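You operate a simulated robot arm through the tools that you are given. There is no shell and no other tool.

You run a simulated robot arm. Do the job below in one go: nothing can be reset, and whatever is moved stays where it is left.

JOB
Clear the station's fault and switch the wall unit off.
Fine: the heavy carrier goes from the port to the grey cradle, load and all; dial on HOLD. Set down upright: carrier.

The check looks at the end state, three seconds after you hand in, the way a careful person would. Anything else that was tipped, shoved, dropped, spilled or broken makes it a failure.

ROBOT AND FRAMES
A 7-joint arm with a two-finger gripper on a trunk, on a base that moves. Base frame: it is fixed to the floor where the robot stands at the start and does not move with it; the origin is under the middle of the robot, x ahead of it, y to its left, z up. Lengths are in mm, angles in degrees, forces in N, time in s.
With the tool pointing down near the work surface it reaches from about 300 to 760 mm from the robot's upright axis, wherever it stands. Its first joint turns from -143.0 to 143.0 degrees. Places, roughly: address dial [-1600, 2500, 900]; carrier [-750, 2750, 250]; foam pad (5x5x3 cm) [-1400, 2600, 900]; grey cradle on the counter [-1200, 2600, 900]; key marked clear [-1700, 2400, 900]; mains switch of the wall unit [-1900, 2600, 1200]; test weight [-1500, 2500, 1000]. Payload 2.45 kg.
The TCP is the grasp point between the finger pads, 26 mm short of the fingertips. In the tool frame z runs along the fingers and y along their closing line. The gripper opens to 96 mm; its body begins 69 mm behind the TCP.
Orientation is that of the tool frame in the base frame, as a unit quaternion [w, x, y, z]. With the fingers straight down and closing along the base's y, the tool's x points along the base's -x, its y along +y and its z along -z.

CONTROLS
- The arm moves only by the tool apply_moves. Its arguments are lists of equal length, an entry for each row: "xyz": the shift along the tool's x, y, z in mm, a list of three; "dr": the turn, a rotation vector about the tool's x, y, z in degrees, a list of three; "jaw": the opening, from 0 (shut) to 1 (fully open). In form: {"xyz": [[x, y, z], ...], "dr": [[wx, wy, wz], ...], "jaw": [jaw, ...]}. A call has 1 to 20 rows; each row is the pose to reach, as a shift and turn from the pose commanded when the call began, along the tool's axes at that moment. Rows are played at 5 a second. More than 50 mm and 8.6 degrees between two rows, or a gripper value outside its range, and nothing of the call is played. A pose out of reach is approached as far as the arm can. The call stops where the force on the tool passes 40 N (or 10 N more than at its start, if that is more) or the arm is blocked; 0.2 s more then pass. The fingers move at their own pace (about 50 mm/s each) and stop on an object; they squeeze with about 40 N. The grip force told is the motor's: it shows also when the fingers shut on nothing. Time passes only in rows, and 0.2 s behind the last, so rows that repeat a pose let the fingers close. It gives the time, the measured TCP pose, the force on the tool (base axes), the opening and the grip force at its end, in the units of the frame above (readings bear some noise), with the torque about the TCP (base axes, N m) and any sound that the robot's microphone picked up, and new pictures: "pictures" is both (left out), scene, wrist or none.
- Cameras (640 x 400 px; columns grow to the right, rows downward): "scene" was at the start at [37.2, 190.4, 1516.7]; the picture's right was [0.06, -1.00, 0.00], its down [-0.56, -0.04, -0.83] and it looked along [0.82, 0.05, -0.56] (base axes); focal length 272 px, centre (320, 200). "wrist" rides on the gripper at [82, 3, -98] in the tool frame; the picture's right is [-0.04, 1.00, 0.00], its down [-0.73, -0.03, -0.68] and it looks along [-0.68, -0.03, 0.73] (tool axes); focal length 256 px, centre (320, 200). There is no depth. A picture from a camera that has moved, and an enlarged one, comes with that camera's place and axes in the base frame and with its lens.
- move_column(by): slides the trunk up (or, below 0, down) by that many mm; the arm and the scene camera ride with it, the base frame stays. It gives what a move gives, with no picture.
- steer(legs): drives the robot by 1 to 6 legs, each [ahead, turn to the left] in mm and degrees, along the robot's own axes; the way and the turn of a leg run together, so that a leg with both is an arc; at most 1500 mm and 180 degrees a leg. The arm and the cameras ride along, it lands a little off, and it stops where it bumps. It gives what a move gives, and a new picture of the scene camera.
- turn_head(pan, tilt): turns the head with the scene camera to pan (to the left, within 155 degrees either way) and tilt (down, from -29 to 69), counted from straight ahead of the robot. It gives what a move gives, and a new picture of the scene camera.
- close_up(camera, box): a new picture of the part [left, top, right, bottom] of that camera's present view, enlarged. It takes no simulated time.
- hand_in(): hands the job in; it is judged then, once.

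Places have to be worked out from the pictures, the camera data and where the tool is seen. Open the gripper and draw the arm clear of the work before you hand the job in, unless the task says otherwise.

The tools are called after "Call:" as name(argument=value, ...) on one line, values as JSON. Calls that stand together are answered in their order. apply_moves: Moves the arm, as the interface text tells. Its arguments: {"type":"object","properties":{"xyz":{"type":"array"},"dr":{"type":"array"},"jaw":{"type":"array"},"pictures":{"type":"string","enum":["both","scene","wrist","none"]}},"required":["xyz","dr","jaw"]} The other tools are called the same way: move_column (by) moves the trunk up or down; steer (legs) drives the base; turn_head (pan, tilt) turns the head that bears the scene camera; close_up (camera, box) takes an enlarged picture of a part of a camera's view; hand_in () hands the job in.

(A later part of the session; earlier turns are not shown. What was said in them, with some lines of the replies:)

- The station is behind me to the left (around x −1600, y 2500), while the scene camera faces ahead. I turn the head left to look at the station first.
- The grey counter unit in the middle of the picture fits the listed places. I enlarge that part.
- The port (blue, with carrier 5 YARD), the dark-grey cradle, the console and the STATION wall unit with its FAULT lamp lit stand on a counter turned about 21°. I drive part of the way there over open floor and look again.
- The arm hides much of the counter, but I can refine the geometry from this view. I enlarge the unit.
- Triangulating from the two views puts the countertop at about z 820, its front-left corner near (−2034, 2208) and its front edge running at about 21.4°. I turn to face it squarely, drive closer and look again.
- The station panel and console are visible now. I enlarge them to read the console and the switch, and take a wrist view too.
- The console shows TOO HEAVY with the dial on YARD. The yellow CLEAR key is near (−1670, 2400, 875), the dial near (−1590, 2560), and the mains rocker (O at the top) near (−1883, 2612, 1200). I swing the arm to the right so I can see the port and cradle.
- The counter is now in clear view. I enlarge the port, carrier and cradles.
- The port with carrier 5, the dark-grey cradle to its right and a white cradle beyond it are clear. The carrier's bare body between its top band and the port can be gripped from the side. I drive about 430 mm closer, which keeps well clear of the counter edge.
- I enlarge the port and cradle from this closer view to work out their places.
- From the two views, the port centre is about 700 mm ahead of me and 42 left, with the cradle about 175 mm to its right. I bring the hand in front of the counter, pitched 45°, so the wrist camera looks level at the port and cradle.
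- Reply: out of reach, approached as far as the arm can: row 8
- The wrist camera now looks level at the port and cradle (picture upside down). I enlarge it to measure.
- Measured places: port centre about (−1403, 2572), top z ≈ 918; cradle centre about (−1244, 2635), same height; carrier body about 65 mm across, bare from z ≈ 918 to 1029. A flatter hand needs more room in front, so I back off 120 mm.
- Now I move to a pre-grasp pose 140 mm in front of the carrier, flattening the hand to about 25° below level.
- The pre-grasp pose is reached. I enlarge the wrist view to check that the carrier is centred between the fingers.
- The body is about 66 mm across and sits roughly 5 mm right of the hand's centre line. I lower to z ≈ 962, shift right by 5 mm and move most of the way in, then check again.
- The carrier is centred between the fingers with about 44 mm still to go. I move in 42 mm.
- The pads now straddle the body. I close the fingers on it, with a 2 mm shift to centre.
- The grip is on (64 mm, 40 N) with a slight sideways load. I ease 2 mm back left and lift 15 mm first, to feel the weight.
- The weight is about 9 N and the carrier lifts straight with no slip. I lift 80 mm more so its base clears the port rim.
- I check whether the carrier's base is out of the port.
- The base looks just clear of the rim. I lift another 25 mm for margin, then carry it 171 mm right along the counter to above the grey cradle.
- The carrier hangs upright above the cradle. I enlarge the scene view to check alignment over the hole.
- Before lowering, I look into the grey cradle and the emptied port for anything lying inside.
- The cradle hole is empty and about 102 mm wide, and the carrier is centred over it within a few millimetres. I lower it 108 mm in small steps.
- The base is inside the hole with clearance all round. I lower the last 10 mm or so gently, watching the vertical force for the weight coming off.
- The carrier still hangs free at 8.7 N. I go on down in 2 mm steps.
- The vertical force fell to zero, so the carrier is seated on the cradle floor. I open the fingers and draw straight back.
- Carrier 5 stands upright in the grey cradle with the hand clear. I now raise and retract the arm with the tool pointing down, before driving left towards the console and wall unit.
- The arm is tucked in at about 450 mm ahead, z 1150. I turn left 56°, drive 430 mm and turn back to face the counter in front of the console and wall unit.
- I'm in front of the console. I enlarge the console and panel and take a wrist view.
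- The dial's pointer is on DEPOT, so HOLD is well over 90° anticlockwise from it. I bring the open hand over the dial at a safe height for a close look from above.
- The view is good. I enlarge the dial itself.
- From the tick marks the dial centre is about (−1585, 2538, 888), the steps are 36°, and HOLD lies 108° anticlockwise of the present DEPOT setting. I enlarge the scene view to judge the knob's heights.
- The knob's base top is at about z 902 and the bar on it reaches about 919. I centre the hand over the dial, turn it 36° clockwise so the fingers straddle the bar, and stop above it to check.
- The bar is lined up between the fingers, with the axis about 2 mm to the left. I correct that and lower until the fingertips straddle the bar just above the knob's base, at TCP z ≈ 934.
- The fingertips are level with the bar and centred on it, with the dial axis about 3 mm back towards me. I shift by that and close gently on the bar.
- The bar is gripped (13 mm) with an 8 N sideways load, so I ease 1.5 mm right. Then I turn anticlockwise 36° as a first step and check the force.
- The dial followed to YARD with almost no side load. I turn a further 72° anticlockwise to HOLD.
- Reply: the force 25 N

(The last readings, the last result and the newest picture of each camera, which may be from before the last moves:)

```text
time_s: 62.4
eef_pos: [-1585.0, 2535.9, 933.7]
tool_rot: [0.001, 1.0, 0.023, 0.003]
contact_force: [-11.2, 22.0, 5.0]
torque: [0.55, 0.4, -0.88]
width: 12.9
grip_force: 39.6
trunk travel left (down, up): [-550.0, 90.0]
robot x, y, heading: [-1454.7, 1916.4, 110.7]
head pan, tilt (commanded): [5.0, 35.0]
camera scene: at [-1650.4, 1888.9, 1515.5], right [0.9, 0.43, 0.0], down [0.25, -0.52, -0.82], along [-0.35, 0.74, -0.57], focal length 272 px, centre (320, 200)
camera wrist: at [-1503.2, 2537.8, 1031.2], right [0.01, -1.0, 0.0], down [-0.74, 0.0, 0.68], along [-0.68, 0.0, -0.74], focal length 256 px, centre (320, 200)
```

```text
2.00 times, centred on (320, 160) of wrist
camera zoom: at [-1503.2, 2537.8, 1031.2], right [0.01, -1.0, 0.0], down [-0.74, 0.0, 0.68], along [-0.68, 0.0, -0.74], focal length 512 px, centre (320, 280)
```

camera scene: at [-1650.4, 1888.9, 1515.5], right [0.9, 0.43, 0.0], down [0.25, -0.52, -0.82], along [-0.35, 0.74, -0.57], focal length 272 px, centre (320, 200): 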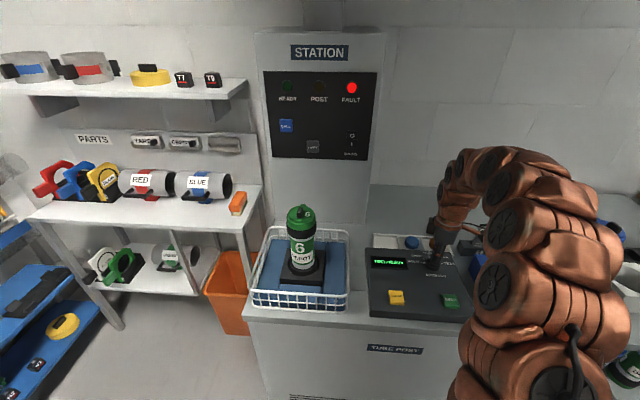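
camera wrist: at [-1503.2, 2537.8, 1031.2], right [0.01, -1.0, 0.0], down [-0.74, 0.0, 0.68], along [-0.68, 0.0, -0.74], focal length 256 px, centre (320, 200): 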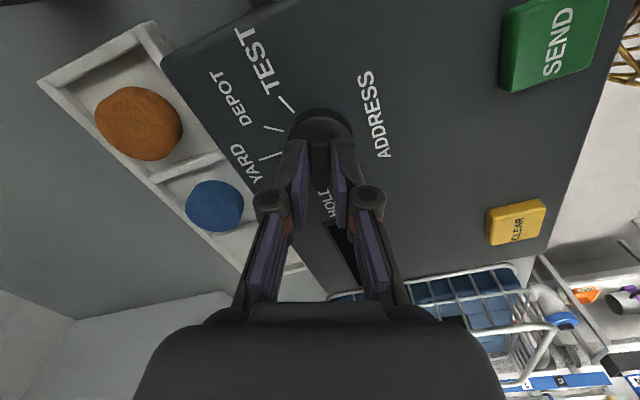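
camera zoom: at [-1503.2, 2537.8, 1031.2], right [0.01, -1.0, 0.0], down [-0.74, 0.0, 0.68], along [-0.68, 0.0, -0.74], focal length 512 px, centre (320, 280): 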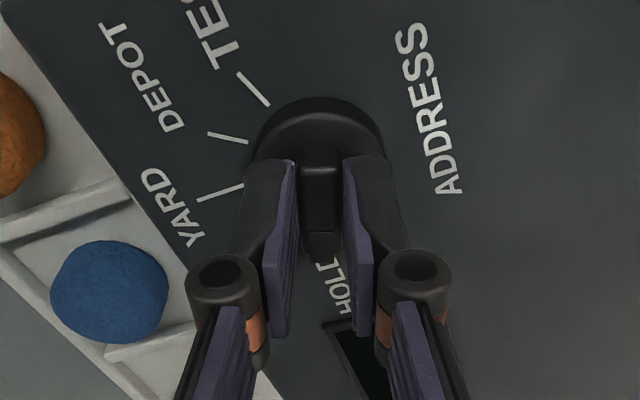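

The pointer is at HOLD, with the resistance suggesting the end of travel or a detent. I open the fingers a little to release the bar and lift straight up to check.

Call:
apply_moves(xyz=[[0, 0, 0], [0, 0, 0], [0, 0, 0], [0, 0, -20], [0, 0, -45], [0, 0, -70]], dr=[[0, 0, 0], [0, 0, 0], [0, 0, 0], [0, 0, 0], [0, 0, 0], [0, 0, 0]], jaw=[0.4, 0.4, 0.4, 0.4, 0.4, 0.4])

Call:
close_up(camera="wrist", box=[220, 60, 420, 200])

Call:
close_up(camera="scene", box=[360, 235, 480, 330])

```text
time_s: 63.8
eef_pos: [-1584.7, 2536.1, 1001.8]
tool_rot: [0.001, 1.0, 0.022, 0.002]
contact_force: [0.3, 0.1, -1.0]
torque: [-0.01, 0.0, -0.01]
width: 38.5
grip_force: 0.1
trunk travel left (down, up): [-550.0, 90.0]
robot x, y, heading: [-1458.6, 1913.9, 110.6]
head pan, tilt (commanded): [5.0, 35.0]
camera scene: at [-1649.6, 1887.8, 1515.6], right [0.9, 0.43, 0.0], down [0.25, -0.52, -0.82], along [-0.35, 0.74, -0.57], focal length 272 px, centre (320, 200)
camera wrist: at [-1505.0, 2537.7, 1100.1], right [0.01, -1.0, 0.0], down [-0.74, 0.0, 0.68], along [-0.68, 0.0, -0.74], focal length 256 px, centre (320, 200)
```

scene: 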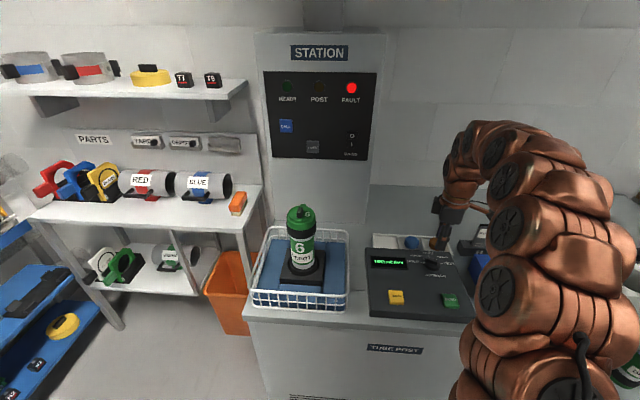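
wrist: 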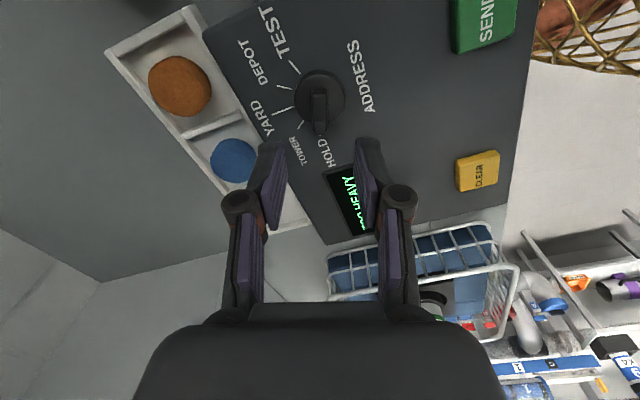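

```text
2.86 times, centred on (320, 130) of wrist
camera zoom: at [-1505.0, 2537.7, 1100.1], right [0.01, -1.0, 0.0], down [-0.74, 0.0, 0.68], along [-0.68, 0.0, -0.74], focal length 731 px, centre (320, 400)
```

zoom: 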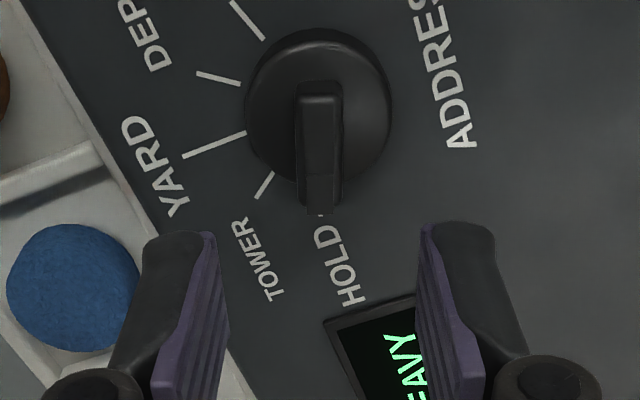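

```text
4.21 times, centred on (420, 282) of scene
camera zoom: at [-1649.6, 1887.8, 1515.6], right [0.9, 0.43, 0.0], down [0.25, -0.52, -0.82], along [-0.35, 0.74, -0.57], focal length 1144 px, centre (-101, -147)
```

zoom: 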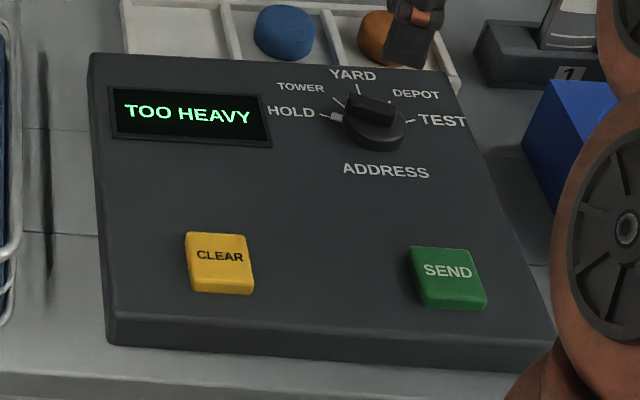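

The pointer sits on the HOLD tick. Next is the yellow CLEAR key, whose centre I put at about (−1656, 2381) with its top near z 896. I turn the hand back square, close the fingers and hover 35 mm above it.

Call:
apply_moves(xyz=[[-9, 17, 0], [-18, 34, 0], [-26, 51, 5], [-35, 67, 10], [-44, 84, 15], [-52, 101, 20], [-61, 118, 28], [-70, 135, 36], [-78, 152, 42]], dr=[[0, 0, 8], [0, 0, 16], [0, 0, 24], [0, 0, 32], [0, 0, 40], [0, 0, 48], [0, 0, 56], [0, 0, 64], [0, 0, 72]], jaw=[0.3, 0.2, 0.1, 0, 0, 0, 0, 0, 0])

Call:
close_up(camera="wrist", box=[220, 60, 420, 260])

Call:
close_up(camera="scene", box=[340, 220, 480, 330])

```text
time_s: 65.8
eef_pos: [-1654.0, 2380.3, 959.2]
tool_rot: [-0.001, 0.822, -0.569, 0.003]
contact_force: [-0.5, 1.3, 0.5]
torque: [-0.01, 0.02, -0.03]
width: 0.1
grip_force: 28.7
trunk travel left (down, up): [-550.0, 90.0]
robot x, y, heading: [-1459.4, 1922.5, 110.5]
head pan, tilt (commanded): [5.0, 35.0]
camera scene: at [-1649.5, 1887.8, 1515.6], right [0.9, 0.43, 0.0], down [0.25, -0.52, -0.82], along [-0.35, 0.74, -0.57], focal length 272 px, centre (320, 200)
camera wrist: at [-1630.7, 2303.2, 1058.0], right [-0.95, -0.31, -0.01], down [-0.23, 0.7, 0.68], along [-0.21, 0.64, -0.74], focal length 256 px, centre (320, 200)
```

scene: 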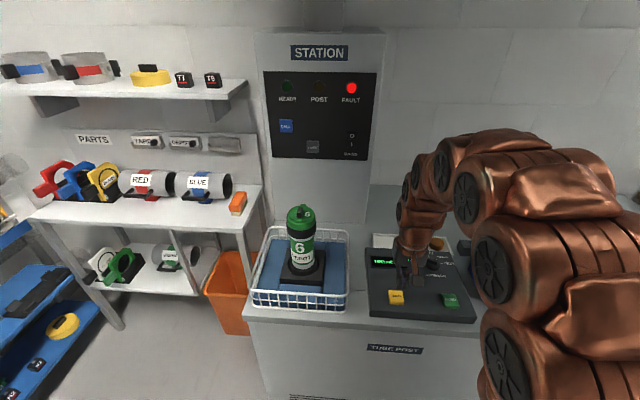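
wrist: 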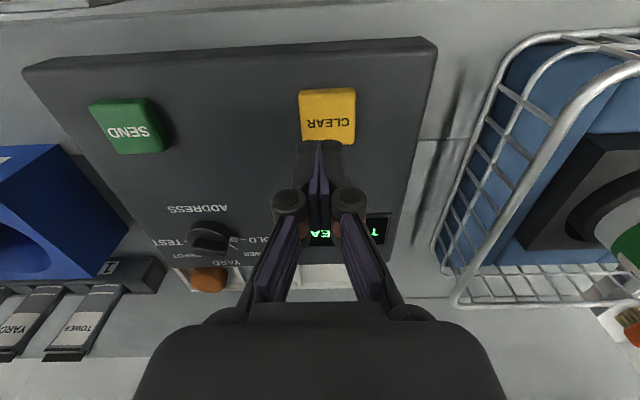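

```text
2.00 times, centred on (320, 160) of wrist
camera zoom: at [-1630.7, 2303.2, 1058.0], right [-0.95, -0.31, -0.01], down [-0.23, 0.7, 0.68], along [-0.21, 0.64, -0.74], focal length 512 px, centre (320, 280)
```

zoom: 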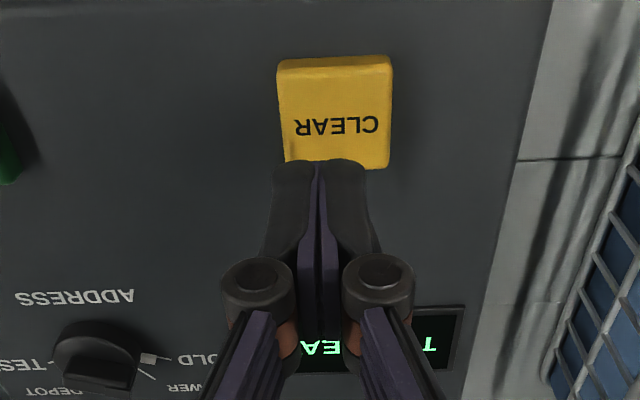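

```text
3.64 times, centred on (410, 275) of scene
camera zoom: at [-1649.5, 1887.8, 1515.6], right [0.9, 0.43, 0.0], down [0.25, -0.52, -0.82], along [-0.35, 0.74, -0.57], focal length 988 px, centre (-7, -73)
```

zoom: 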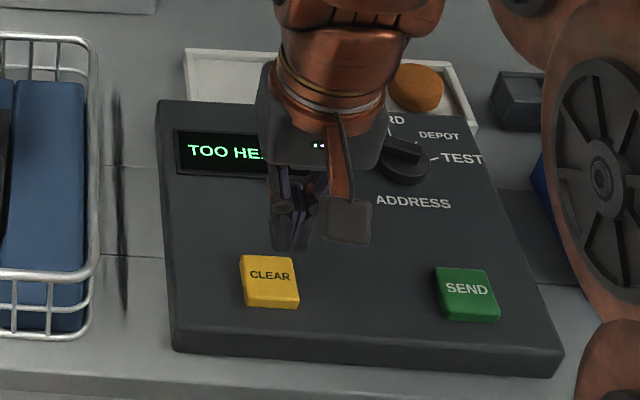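

The key's centre is 7 mm nearer me and 4 mm left of the fingertips. I correct for that and go down to just about touching.

Call:
apply_moves(xyz=[[7, 4, 12], [7, 4, 24], [7, 4, 32], [7, 4, 36]], dr=[[0, 0, 0], [0, 0, 0], [0, 0, 0], [0, 0, 0]], jaw=[0, 0, 0, 0], pictures="wrist")

```text
time_s: 66.8
eef_pos: [-1654.3, 2371.5, 924.2]
tool_rot: [-0.001, 0.822, -0.57, 0.003]
contact_force: [1.9, -0.5, -0.4]
torque: [0.02, -0.01, 0.01]
width: 0.0
grip_force: 28.4
trunk travel left (down, up): [-550.0, 90.0]
robot x, y, heading: [-1457.6, 1916.4, 110.8]
head pan, tilt (commanded): [5.0, 35.0]
camera wrist: at [-1631.2, 2295.3, 1022.1], right [-0.95, -0.31, 0.0], down [-0.23, 0.7, 0.68], along [-0.21, 0.64, -0.74], focal length 256 px, centre (320, 200)
```

wrist: 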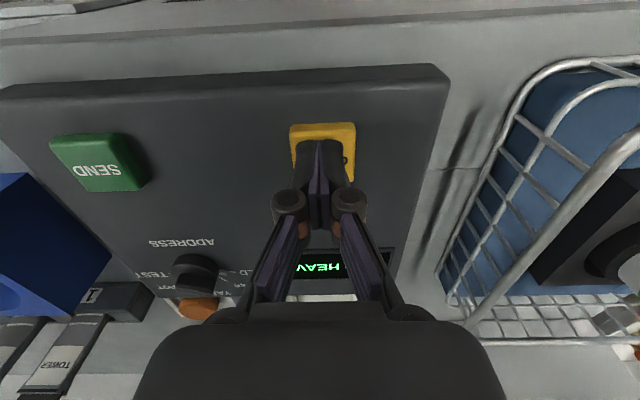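

The fingertips are right over the key with no contact yet. I press on in small steps, then let off.

Call:
apply_moves(xyz=[[0, 0, 2], [0, 0, 4], [0, 0, 6], [0, 0, 8], [0, 0, 8]], dr=[[0, 0, 0], [0, 0, 0], [0, 0, 0], [0, 0, 0], [0, 0, 0]], jaw=[0, 0, 0, 0, 0])

Call:
close_up(camera="scene", box=[255, 60, 385, 165])

```text
time_s: 68.0
eef_pos: [-1657.0, 2372.2, 916.6]
tool_rot: [-0.001, 0.823, -0.568, 0.002]
contact_force: [0.5, 0.0, 2.4]
torque: [-0.01, -0.04, 0.01]
width: 6.0
grip_force: 27.9
trunk travel left (down, up): [-550.0, 90.0]
robot x, y, heading: [-1457.3, 1917.5, 110.5]
head pan, tilt (commanded): [5.0, 35.0]
heard: click
camera scene: at [-1649.6, 1887.5, 1515.7], right [0.9, 0.43, 0.0], down [0.25, -0.52, -0.82], along [-0.35, 0.74, -0.57], focal length 272 px, centre (320, 200)
camera wrist: at [-1632.2, 2295.9, 1015.1], right [-0.95, -0.31, 0.0], down [-0.23, 0.7, 0.68], along [-0.21, 0.64, -0.74], focal length 256 px, centre (320, 200)
```

scene: 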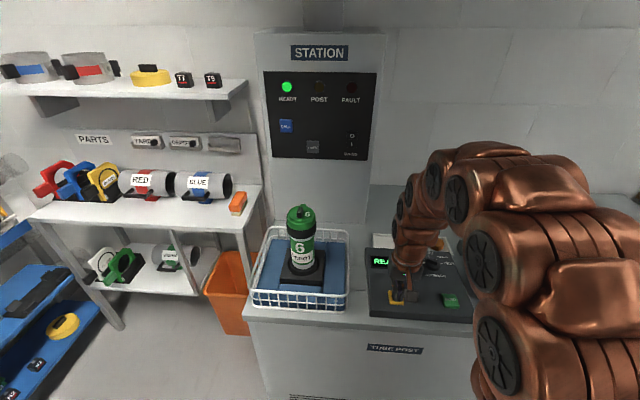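
wrist: 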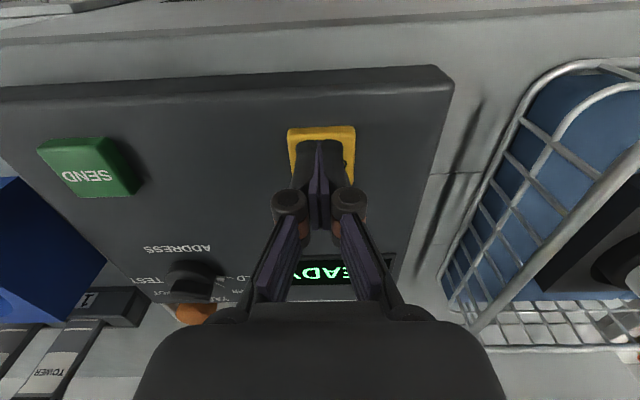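

```text
3.81 times, centred on (320, 112) of scene
camera zoom: at [-1649.6, 1887.5, 1515.7], right [0.9, 0.43, 0.0], down [0.25, -0.52, -0.82], along [-0.35, 0.74, -0.57], focal length 1035 px, centre (320, 533)
```

zoom: 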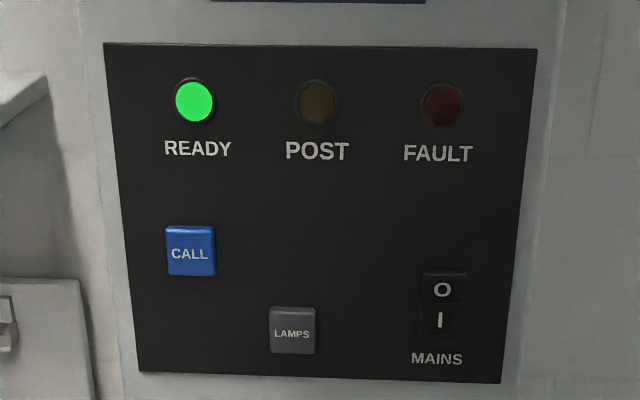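

A click sounded, READY is lit, FAULT is out and the display reads READY. I lift straight up to z ≈ 1206 before going to the mains rocker, whose O half triangulates to about (−1900, 2636, 1204).

Call:
apply_moves(xyz=[[0, 0, -25], [0, 0, -70], [0, 0, -118], [0, 0, -165], [0, 0, -212], [0, 0, -255], [0, 0, -290]], dr=[[0, 0, 0], [0, 0, 0], [0, 0, 0], [0, 0, 0], [0, 0, 0], [0, 0, 0], [0, 0, 0]], jaw=[0, 0, 0, 0, 0, 0, 0])

Call:
close_up(camera="scene", box=[355, 230, 485, 330])

```text
time_s: 69.5
eef_pos: [-1657.9, 2374.6, 1207.3]
tool_rot: [-0.002, 0.822, -0.569, 0.002]
contact_force: [-0.3, -1.1, -0.5]
torque: [0.02, 0.0, -0.02]
width: 0.0
grip_force: 28.7
trunk travel left (down, up): [-550.0, 90.0]
robot x, y, heading: [-1461.7, 1914.1, 110.9]
head pan, tilt (commanded): [5.0, 35.0]
camera scene: at [-1649.7, 1887.6, 1515.6], right [0.9, 0.43, 0.0], down [0.25, -0.52, -0.82], along [-0.35, 0.74, -0.57], focal length 272 px, centre (320, 200)
camera wrist: at [-1633.5, 2298.6, 1305.4], right [-0.95, -0.31, -0.01], down [-0.23, 0.7, 0.68], along [-0.21, 0.64, -0.74], focal length 256 px, centre (320, 200)
```

scene: 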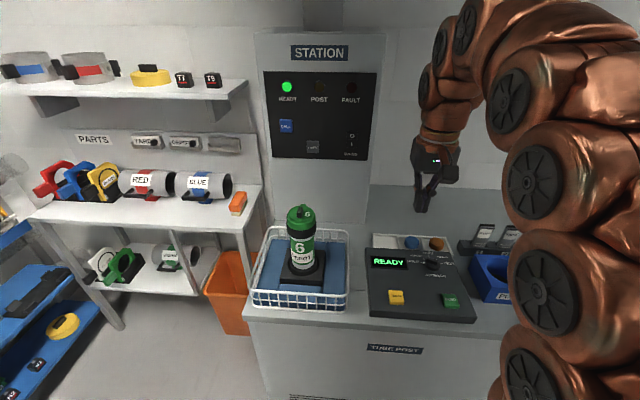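
wrist: 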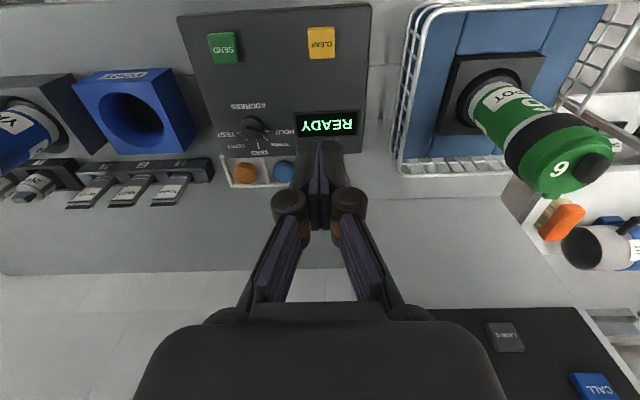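

```text
4.00 times, centred on (420, 280) of scene
camera zoom: at [-1649.7, 1887.6, 1515.6], right [0.9, 0.43, 0.0], down [0.25, -0.52, -0.82], along [-0.35, 0.74, -0.57], focal length 1086 px, centre (-80, -120)
```

zoom: 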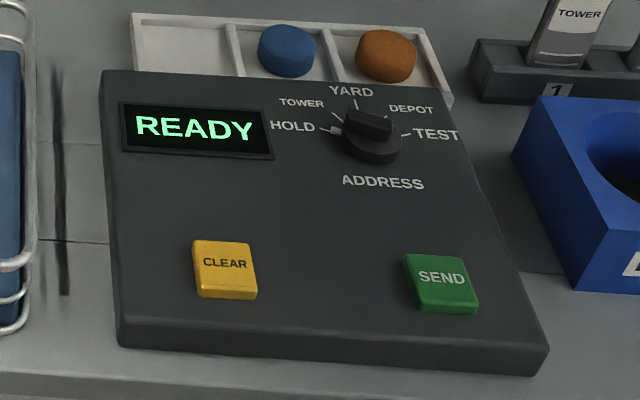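

All shows READY with the dial on HOLD. I swing the closed hand over to a staging pose about 175 mm in front of the mains rocker, pitching it up to 25° below level; it passes well above carrier 6.

Call:
apply_moves(xyz=[[-15, 14, -8], [-34, 32, -10], [-54, 49, -10], [-74, 66, -10], [-94, 83, -9], [-114, 99, -8], [-134, 116, -7], [-154, 132, -6]], dr=[[0, -8, 0], [0, -16, 0], [0, -24, 0], [0, -32, 0], [0, -40, 0], [0, -48, 0], [0, -56.5, 0], [0, -65, 0]], jaw=[0, 0, 0, 0, 0, 0, 0, 0])

Call:
close_up(camera="wrist", box=[200, 60, 440, 260])

```text
time_s: 71.3
eef_pos: [-1833.7, 2470.7, 1212.2]
tool_rot: [-0.307, 0.695, -0.479, -0.44]
contact_force: [-0.1, 0.7, 0.1]
torque: [0.0, 0.04, 0.01]
width: 0.0
grip_force: 28.1
trunk travel left (down, up): [-550.0, 90.0]
robot x, y, heading: [-1455.9, 1919.2, 110.9]
head pan, tilt (commanded): [5.0, 35.0]
camera scene: at [-1649.4, 1887.5, 1515.6], right [0.9, 0.43, 0.0], down [0.25, -0.52, -0.82], along [-0.35, 0.74, -0.57], focal length 272 px, centre (320, 200)
camera wrist: at [-1794.7, 2354.8, 1180.0], right [-0.94, -0.34, 0.03], down [0.13, -0.28, 0.95], along [-0.31, 0.9, 0.3], focal length 256 px, centre (320, 200)
```

scene: 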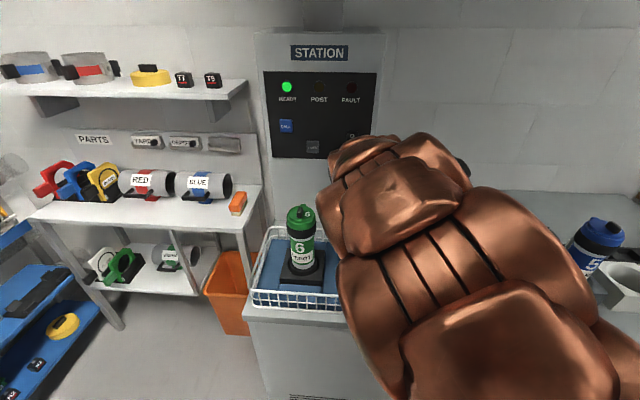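
wrist: 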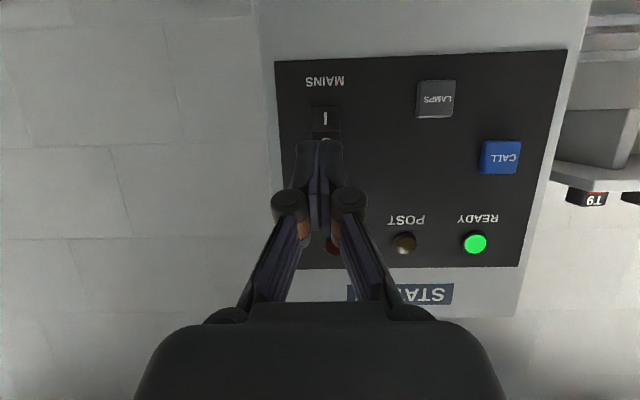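

```text
2.00 times, centred on (320, 160) of wrist
camera zoom: at [-1794.7, 2354.8, 1180.0], right [-0.94, -0.34, 0.03], down [0.13, -0.28, 0.95], along [-0.31, 0.9, 0.3], focal length 512 px, centre (320, 280)
```

zoom: 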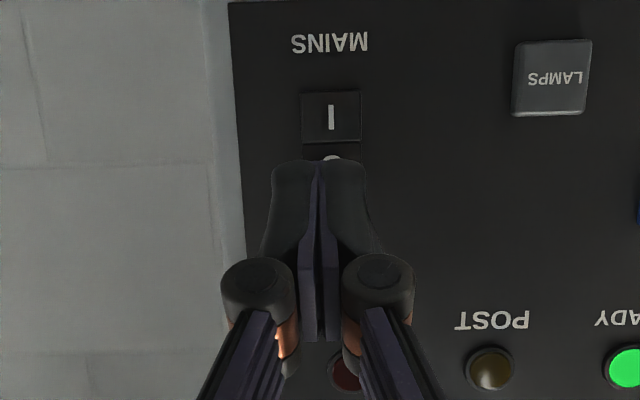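

Both cameras agree that the O half of the rocker is at (−1900, 2633, 1204). The hand must go 5 mm left, 6 mm up and about 150 mm forward to touch it; I advance 125 mm first.

Call:
apply_moves(xyz=[[-5.4, 4.7, -2.5], [-23.7, 4.7, 36.4], [-41.9, 4.6, 75.4], [-58.5, 4.5, 110.7]], dr=[[0, 0, 0], [0, 0, 0], [0, 0, 0], [0, 0, 0]], jaw=[0, 0, 0, 0])

Call:
close_up(camera="wrist", box=[200, 60, 440, 260])

```text
time_s: 72.3
eef_pos: [-1886.4, 2585.5, 1218.7]
tool_rot: [-0.307, 0.694, -0.479, -0.44]
contact_force: [0.2, -0.1, 0.9]
torque: [-0.05, 0.01, -0.02]
width: 0.3
grip_force: 28.7
trunk travel left (down, up): [-550.0, 90.0]
robot x, y, heading: [-1460.4, 1920.0, 110.6]
head pan, tilt (commanded): [5.0, 35.0]
camera scene: at [-1649.7, 1886.9, 1515.6], right [0.9, 0.43, 0.0], down [0.25, -0.52, -0.82], along [-0.35, 0.74, -0.57], focal length 272 px, centre (320, 200)
camera wrist: at [-1845.9, 2468.8, 1186.3], right [-0.94, -0.34, 0.03], down [0.13, -0.27, 0.95], along [-0.31, 0.9, 0.3], focal length 256 px, centre (320, 200)
```

scene: 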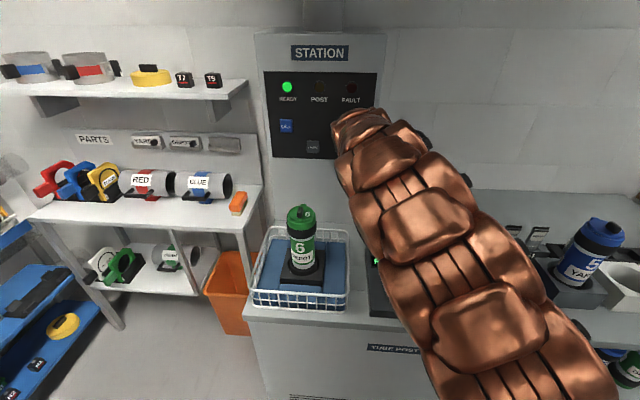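
wrist: 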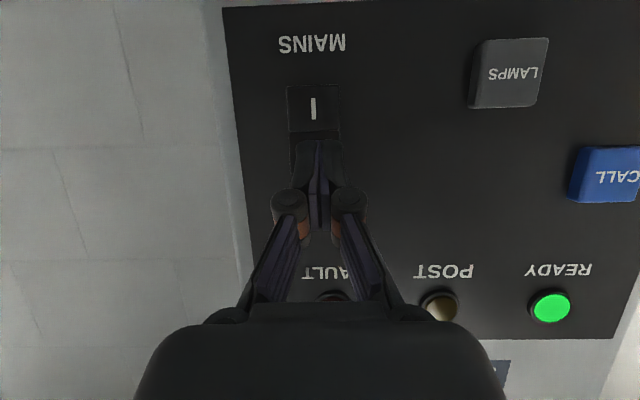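

```text
2.00 times, centred on (320, 160) of wrist
camera zoom: at [-1845.9, 2468.8, 1186.3], right [-0.94, -0.34, 0.03], down [0.13, -0.27, 0.95], along [-0.31, 0.9, 0.3], focal length 512 px, centre (320, 280)
```

zoom: 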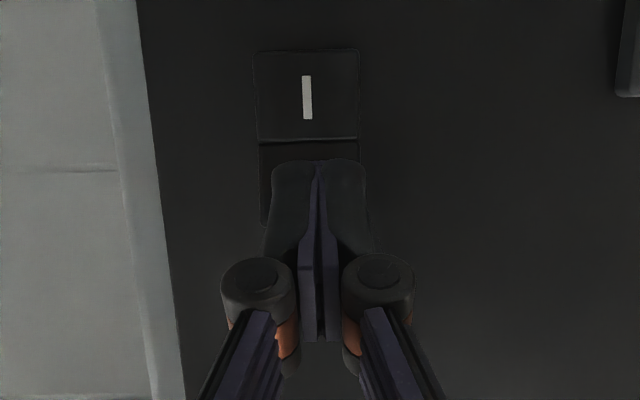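

The fingertips are in front of the O half, with the rocker about 3.5 mm to the right. I shift by that and press forward in small steps until it clicks.

Call:
apply_moves(xyz=[[-4.2, -3.5, 9.1], [-7.6, -3.5, 16.3], [-9.3, -3.5, 19.9], [-11, -3.5, 23.6], [-12.7, -3.5, 27.2]], dr=[[0, 0, 0], [0, 0, 0], [0, 0, 0], [0, 0, 0], [0, 0, 0]], jaw=[0, 0, 0, 0, 0])

```text
time_s: 73.4
eef_pos: [-1888.4, 2607.2, 1218.8]
tool_rot: [-0.307, 0.695, -0.481, -0.438]
contact_force: [15.3, -28.1, 4.1]
torque: [0.13, -0.04, -0.06]
width: 6.0
grip_force: 28.9
trunk travel left (down, up): [-550.0, 90.0]
robot x, y, heading: [-1459.5, 1918.9, 110.7]
head pan, tilt (commanded): [5.0, 35.0]
stopped in row 5: the force on the tool passed its limit at 47 N (the readings are from after the stop); the commanded pose is now the measured one
camera scene: at [-1647.9, 1884.0, 1515.9], right [0.9, 0.43, 0.0], down [0.25, -0.52, -0.82], along [-0.36, 0.74, -0.57], focal length 272 px, centre (320, 200)
camera wrist: at [-1849.6, 2491.4, 1186.1], right [-0.94, -0.34, 0.03], down [0.13, -0.27, 0.95], along [-0.31, 0.9, 0.3], focal length 256 px, centre (320, 200)
```

scene: 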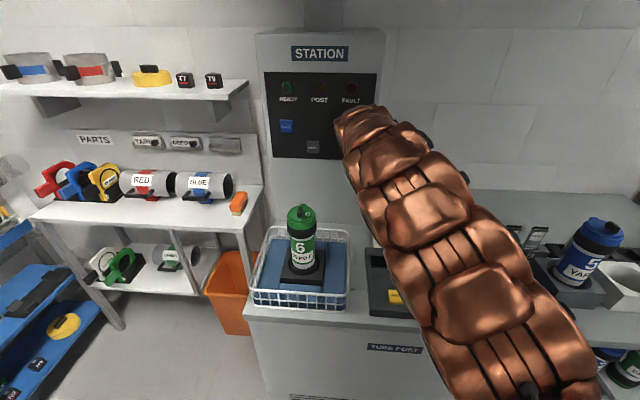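
wrist: 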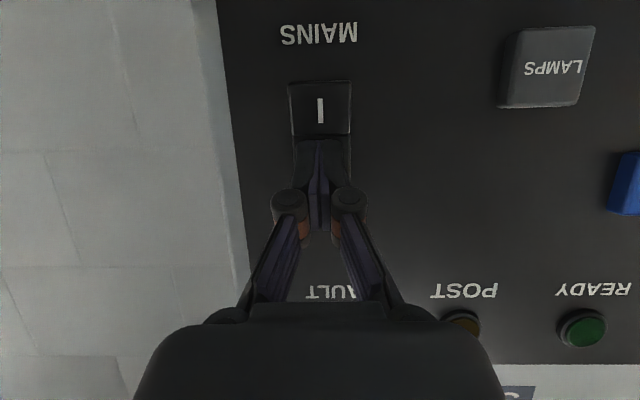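

The READY lamp has gone dark, so the rocker has switched to O. I draw straight back and check the switch and lamps.

Call:
apply_moves(xyz=[[8.5, 0, -18.1], [25.5, 0, -54.3], [42.4, 0, -90.6], [59.4, 0, -126.8], [72, 0, -154]], dr=[[0, 0, 0], [0, 0, 0], [0, 0, 0], [0, 0, 0], [0, 0, 0]], jaw=[0, 0, 0, 0, 0])

Call:
close_up(camera="wrist", box=[220, 20, 560, 260])

```text
time_s: 74.6
eef_pos: [-1833.8, 2449.0, 1219.3]
tool_rot: [-0.306, 0.696, -0.48, -0.437]
contact_force: [-0.9, 0.0, -1.3]
torque: [0.04, 0.02, 0.02]
width: 0.1
grip_force: 28.7
trunk travel left (down, up): [-550.0, 90.0]
robot x, y, heading: [-1455.8, 1913.0, 110.6]
head pan, tilt (commanded): [5.0, 35.0]
camera scene: at [-1649.8, 1887.5, 1515.6], right [0.9, 0.43, 0.0], down [0.25, -0.52, -0.82], along [-0.35, 0.74, -0.57], focal length 272 px, centre (320, 200)
camera wrist: at [-1793.6, 2334.4, 1187.2], right [-0.94, -0.34, 0.03], down [0.13, -0.27, 0.95], along [-0.31, 0.9, 0.3], focal length 256 px, centre (320, 200)
```

scene: 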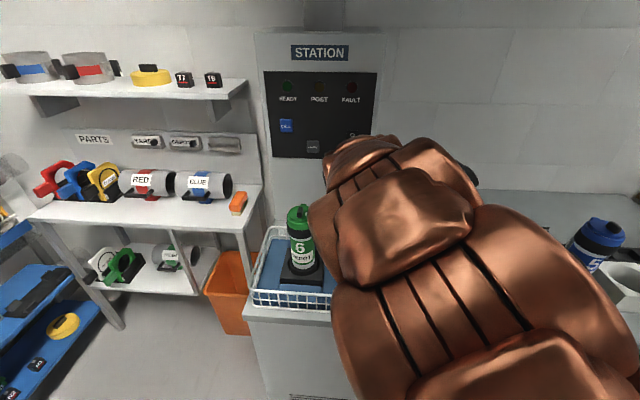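
wrist: 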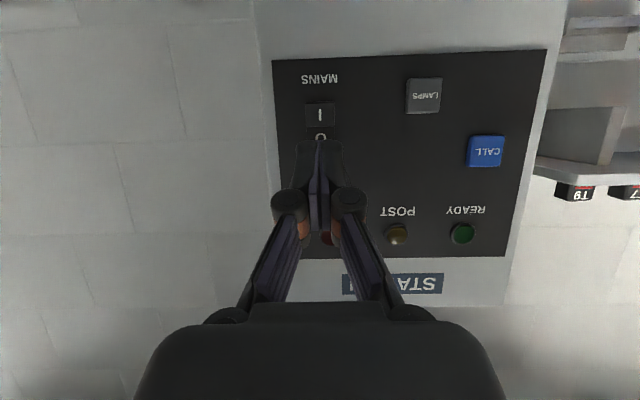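

```text
1.67 times, centred on (390, 140) of wrist
camera zoom: at [-1793.6, 2334.4, 1187.2], right [-0.94, -0.34, 0.03], down [0.13, -0.27, 0.95], along [-0.31, 0.9, 0.3], focal length 427 px, centre (203, 300)
```

zoom: 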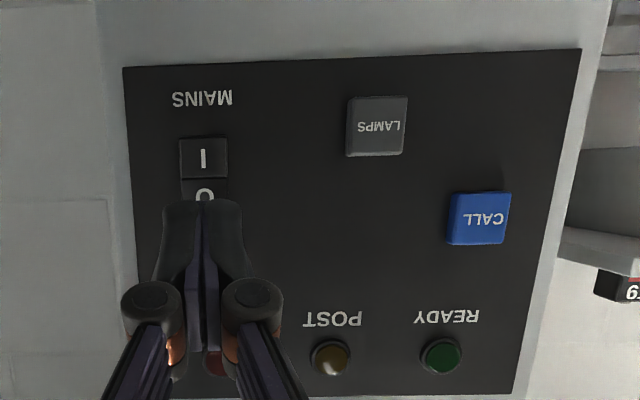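

All lamps are out and the mains is off. I bring the hand back over clear space, pointing down, and open the gripper.

Call:
apply_moves(xyz=[[3, -10, -20], [6, -28, -38], [10, -46, -54], [15, -64, -70], [20, -83, -85], [26, -101, -100], [32, -120, -114], [39, -138, -128]], dr=[[0, 8, 0], [0, 16, 0], [0, 24, 0], [0, 32, 0], [0, 40, 0], [0, 48, 0], [0, 56.5, 0], [0, 65, 0]], jaw=[0, 0, 0, 0, 0.3, 0.6, 1, 1])

Call:
steer(legs=[[-300, 0]])

Call:
turn_head(pan=0, tilt=35)

```text
time_s: 76.4
eef_pos: [-1655.8, 2374.4, 1239.4]
tool_rot: [0.001, 0.822, -0.569, 0.007]
contact_force: [0.5, -0.4, 0.8]
torque: [0.04, -0.01, 0.02]
width: 85.1
grip_force: 0.1
trunk travel left (down, up): [-550.0, 90.0]
robot x, y, heading: [-1457.3, 1917.1, 111.1]
head pan, tilt (commanded): [5.0, 35.0]
camera scene: at [-1649.5, 1886.7, 1515.6], right [0.9, 0.43, 0.0], down [0.25, -0.52, -0.82], along [-0.36, 0.74, -0.57], focal length 272 px, centre (320, 200)
camera wrist: at [-1631.4, 2298.6, 1337.6], right [-0.95, -0.31, -0.01], down [-0.24, 0.7, 0.67], along [-0.21, 0.64, -0.74], focal length 256 px, centre (320, 200)
```

scene: 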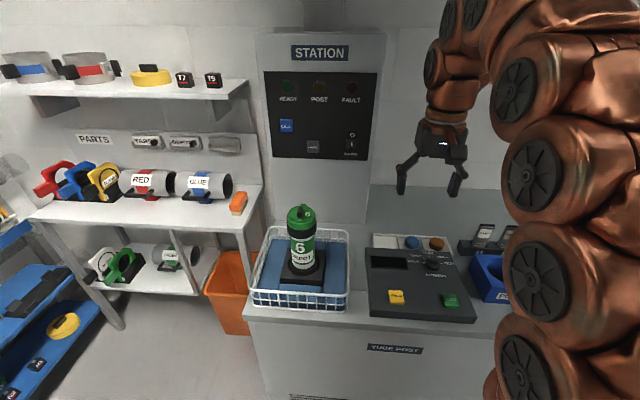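
wrist: 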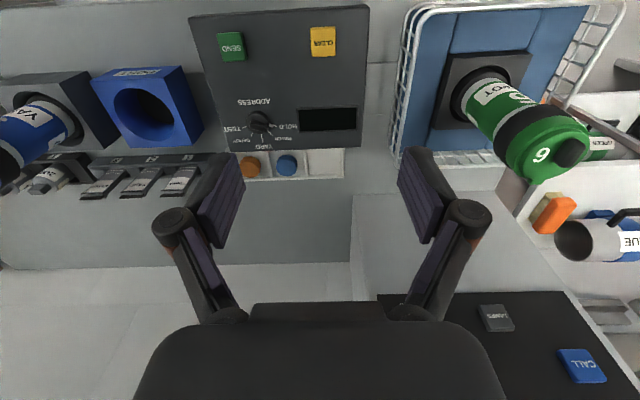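

```text
time_s: 78.5
eef_pos: [-1550.2, 2091.4, 1239.8]
tool_rot: [0.0, 0.823, -0.568, 0.005]
contact_force: [0.1, -0.4, 0.3]
torque: [-0.01, -0.03, 0.01]
width: 96.0
grip_force: 0.2
trunk travel left (down, up): [-550.0, 90.0]
robot x, y, heading: [-1348.3, 1635.3, 111.1]
head pan, tilt (commanded): [5.0, 35.0]
camera scene: at [-1541.8, 1603.4, 1515.6], right [0.9, 0.44, 0.0], down [0.25, -0.52, -0.82], along [-0.36, 0.74, -0.57], focal length 272 px, centre (320, 200)
```

scene: 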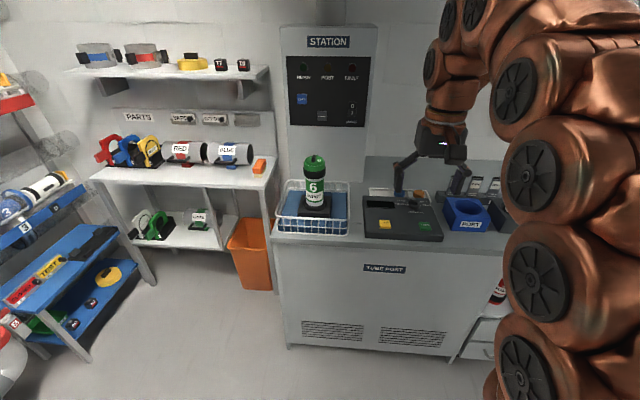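

```text
time_s: 79.1
eef_pos: [-1550.4, 2092.1, 1239.9]
tool_rot: [0.0, 0.823, -0.568, 0.005]
contact_force: [-0.1, 0.5, 0.4]
torque: [-0.01, 0.03, 0.02]
width: 95.7
grip_force: 0.1
trunk travel left (down, up): [-550.0, 90.0]
robot x, y, heading: [-1345.8, 1638.5, 110.9]
head pan, tilt (commanded): [0.0, 35.0]
camera scene: at [-1534.8, 1606.3, 1515.6], right [0.93, 0.36, 0.0], down [0.2, -0.54, -0.82], along [-0.29, 0.77, -0.57], focal length 272 px, centre (320, 200)
```

scene: 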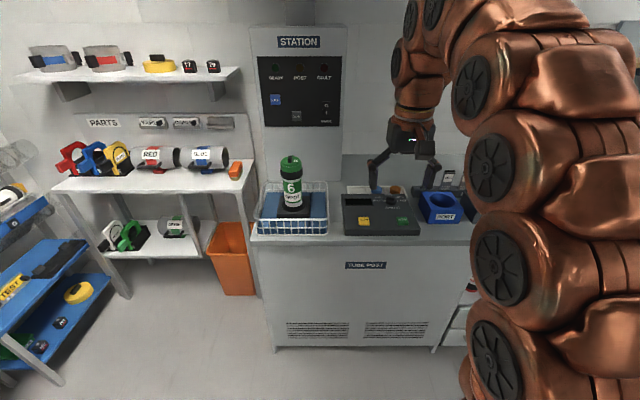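

The arm is clear and the gripper open. I do a last check of the rocker and lamps, the dial and carrier 5 in the cradle.

Call:
close_up(camera="scene", box=[245, 30, 355, 130])

Call:
close_up(camera="scene", box=[335, 180, 465, 245])

Call:
close_up(camera="wrist", box=[0, 0, 640, 400])

```text
4.00 times, centred on (300, 80) of scene
camera zoom: at [-1534.8, 1606.3, 1515.6], right [0.93, 0.36, 0.0], down [0.2, -0.54, -0.82], along [-0.29, 0.77, -0.57], focal length 1086 px, centre (400, 680)
```

zoom: 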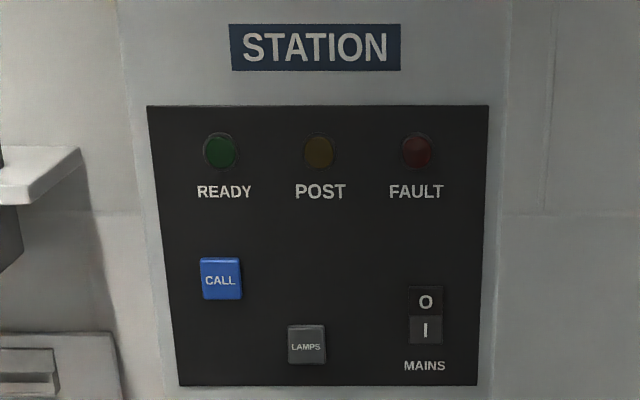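

```text
4.92 times, centred on (400, 212) of scene
camera zoom: at [-1534.8, 1606.3, 1515.6], right [0.93, 0.36, 0.0], down [0.2, -0.54, -0.82], along [-0.29, 0.77, -0.57], focal length 1337 px, centre (-74, 138)
```

zoom: 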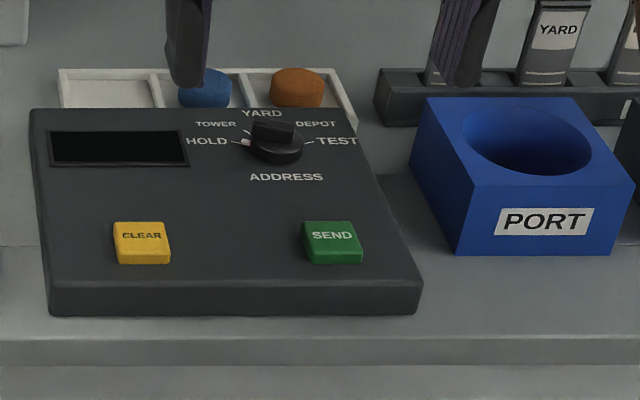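

```text
1.00 times, centred on (320, 200) of wrist (not enlarged: the box is as wide or as high as the picture)
camera zoom: at [-1525.8, 2015.4, 1337.2], right [-0.95, -0.32, -0.01], down [-0.24, 0.7, 0.67], along [-0.21, 0.64, -0.74], focal length 256 px, centre (320, 200)
```

zoom: 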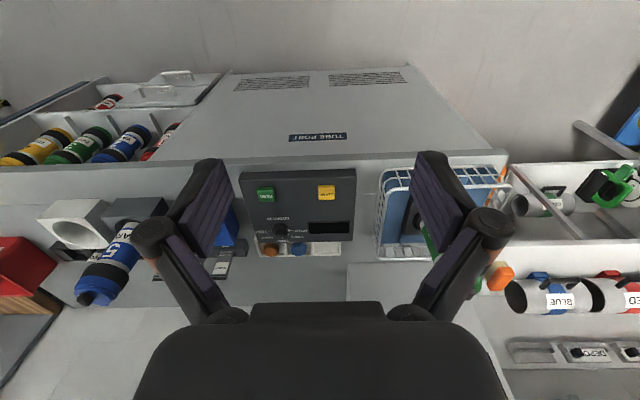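

The display and lamps are dark, the rocker is on O, and the dial is on HOLD. One last close look at carrier 5 in the grey cradle.

Call:
close_up(camera="wrist", box=[30, 180, 230, 320])

Call:
turn_head(pan=-25, tilt=30)

```text
2.86 times, centred on (130, 250) of wrist
camera zoom: at [-1525.8, 2015.4, 1337.2], right [-0.95, -0.32, -0.01], down [-0.24, 0.7, 0.67], along [-0.21, 0.64, -0.74], focal length 731 px, centre (863, 57)
```

zoom: 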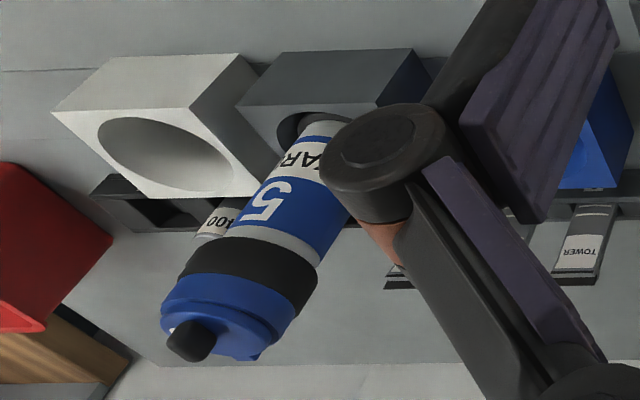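

```text
time_s: 80.0
eef_pos: [-1550.9, 2092.0, 1239.2]
tool_rot: [0.0, 0.822, -0.569, 0.005]
contact_force: [-0.1, 0.1, -0.8]
torque: [-0.01, 0.0, -0.01]
width: 96.1
grip_force: 0.1
trunk travel left (down, up): [-550.0, 90.0]
robot x, y, heading: [-1351.1, 1635.6, 110.8]
head pan, tilt (commanded): [-25.0, 30.0]
camera scene: at [-1496.9, 1614.3, 1523.4], right [1.0, -0.07, 0.0], down [-0.04, -0.5, -0.87], along [0.06, 0.86, -0.5], focal length 272 px, centre (320, 200)
```

scene: 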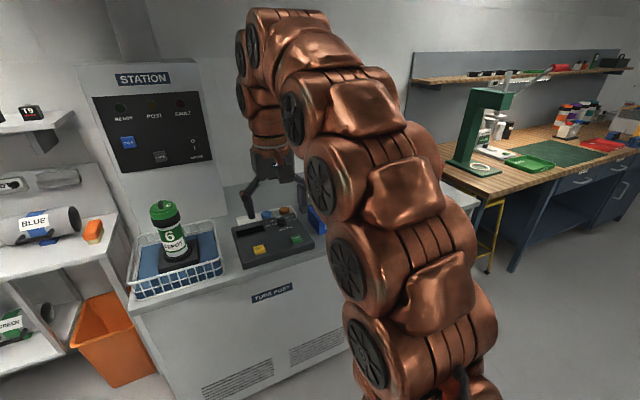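

The cradle holds carrier 5, and the slant is mostly perspective. To be sure, I shift the hand 250 mm right, clear of the counter, for a straight-on wrist view of it.

Call:
apply_moves(xyz=[[0, -50, 0], [0, -100, 0], [0, -150, 0], [0, -200, 0], [0, -250, 0]], dr=[[0, 0, 0], [0, 0, 0], [0, 0, 0], [0, 0, 0], [0, 0, 0]], jaw=[1, 1, 1, 1, 1])

Call:
turn_head(pan=-10, tilt=35)

```text
time_s: 81.2
eef_pos: [-1324.9, 2173.1, 1213.1]
tool_rot: [0.0, 0.824, -0.567, 0.005]
contact_force: [1.1, 0.1, 0.3]
torque: [-0.07, 0.07, 0.01]
width: 95.7
grip_force: 0.1
out of reach, approached as far as the arm can: row 4, 5
trunk travel left (down, up): [-550.0, 90.0]
robot x, y, heading: [-1347.5, 1638.0, 110.6]
head pan, tilt (commanded): [-25.0, 30.0]
camera scene: at [-1495.7, 1614.8, 1523.5], right [1.0, -0.07, 0.0], down [-0.04, -0.5, -0.87], along [0.06, 0.86, -0.5], focal length 272 px, centre (320, 200)
camera wrist: at [-1300.3, 2096.8, 1311.2], right [-0.95, -0.32, -0.01], down [-0.24, 0.7, 0.67], along [-0.21, 0.64, -0.74], focal length 256 px, centre (320, 200)
```

scene: 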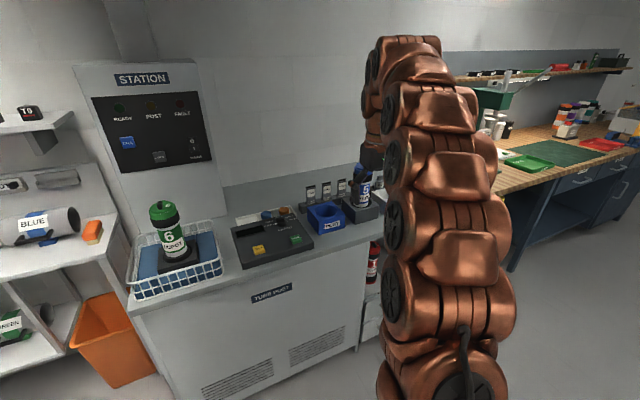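
wrist: 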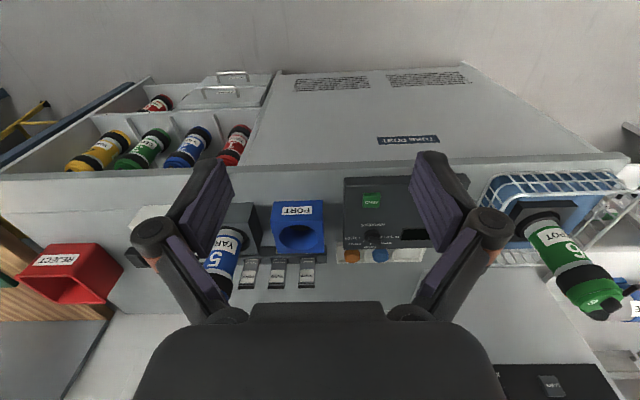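

```text
time_s: 82.0
eef_pos: [-1327.4, 2172.3, 1213.2]
tool_rot: [0.001, 0.823, -0.568, 0.005]
contact_force: [0.5, 0.8, -0.8]
torque: [-0.01, 0.01, -0.02]
width: 96.3
grip_force: 0.1
trunk travel left (down, up): [-550.0, 90.0]
robot x, y, heading: [-1351.0, 1636.4, 111.0]
head pan, tilt (commanded): [-10.0, 35.0]
camera scene: at [-1519.8, 1610.6, 1515.7], right [0.98, 0.19, 0.0], down [0.11, -0.56, -0.82], along [-0.15, 0.8, -0.57], focal length 272 px, centre (320, 200)
```

scene: 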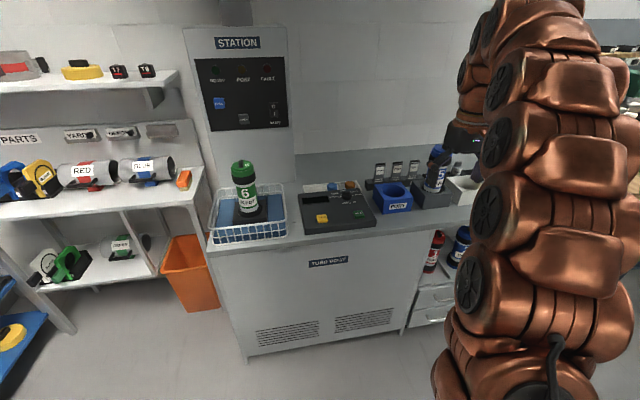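

The carrier is now in open view of the scene camera; I enlarge it for a last uprightness check.

Call:
close_up(camera="scene", box=[370, 130, 490, 220])

```text
4.44 times, centred on (430, 175) of scene
camera zoom: at [-1519.8, 1610.6, 1515.7], right [0.98, 0.19, 0.0], down [0.11, -0.56, -0.82], along [-0.15, 0.8, -0.57], focal length 1207 px, centre (-169, 311)
```

zoom: 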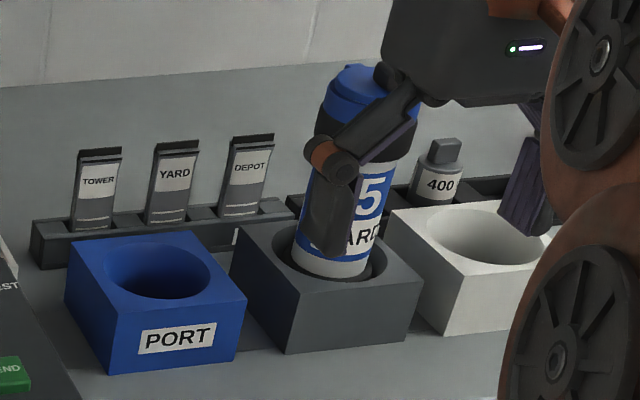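

Carrier 5 stands upright in the grey cradle; its slant matches the perspective. The port is empty, the fault is cleared, the dial is on HOLD, the mains is on O, and the arm is well clear with the gripper open. I hand the job in.

Call:
hand_in()

```text
The job is handed in.
```

The job is handed in: the station's fault is cleared and the wall unit is switched off. I don't have the result of the check.

- **Carrier:** carrier 5, the one in the port, now stands upright in the grey cradle. I gripped it by the body and did not open it. It weighed about 0.9 kg.
- **Dial:** it was on DEPOT and now points at HOLD.
- **Fault:** I pressed CLEAR with the port empty. It clicked, the display changed from TOO HEAVY to READY, and the FAULT lamp went out.
- **Mains:** the rocker is on O, and the lamps and display are dark. The press peaked at 47 N, just past the arm's 40 N stop limit.

I saw nothing tipped, shoved or dropped in the last pictures. The gripper is open and the arm is clear of the counter.
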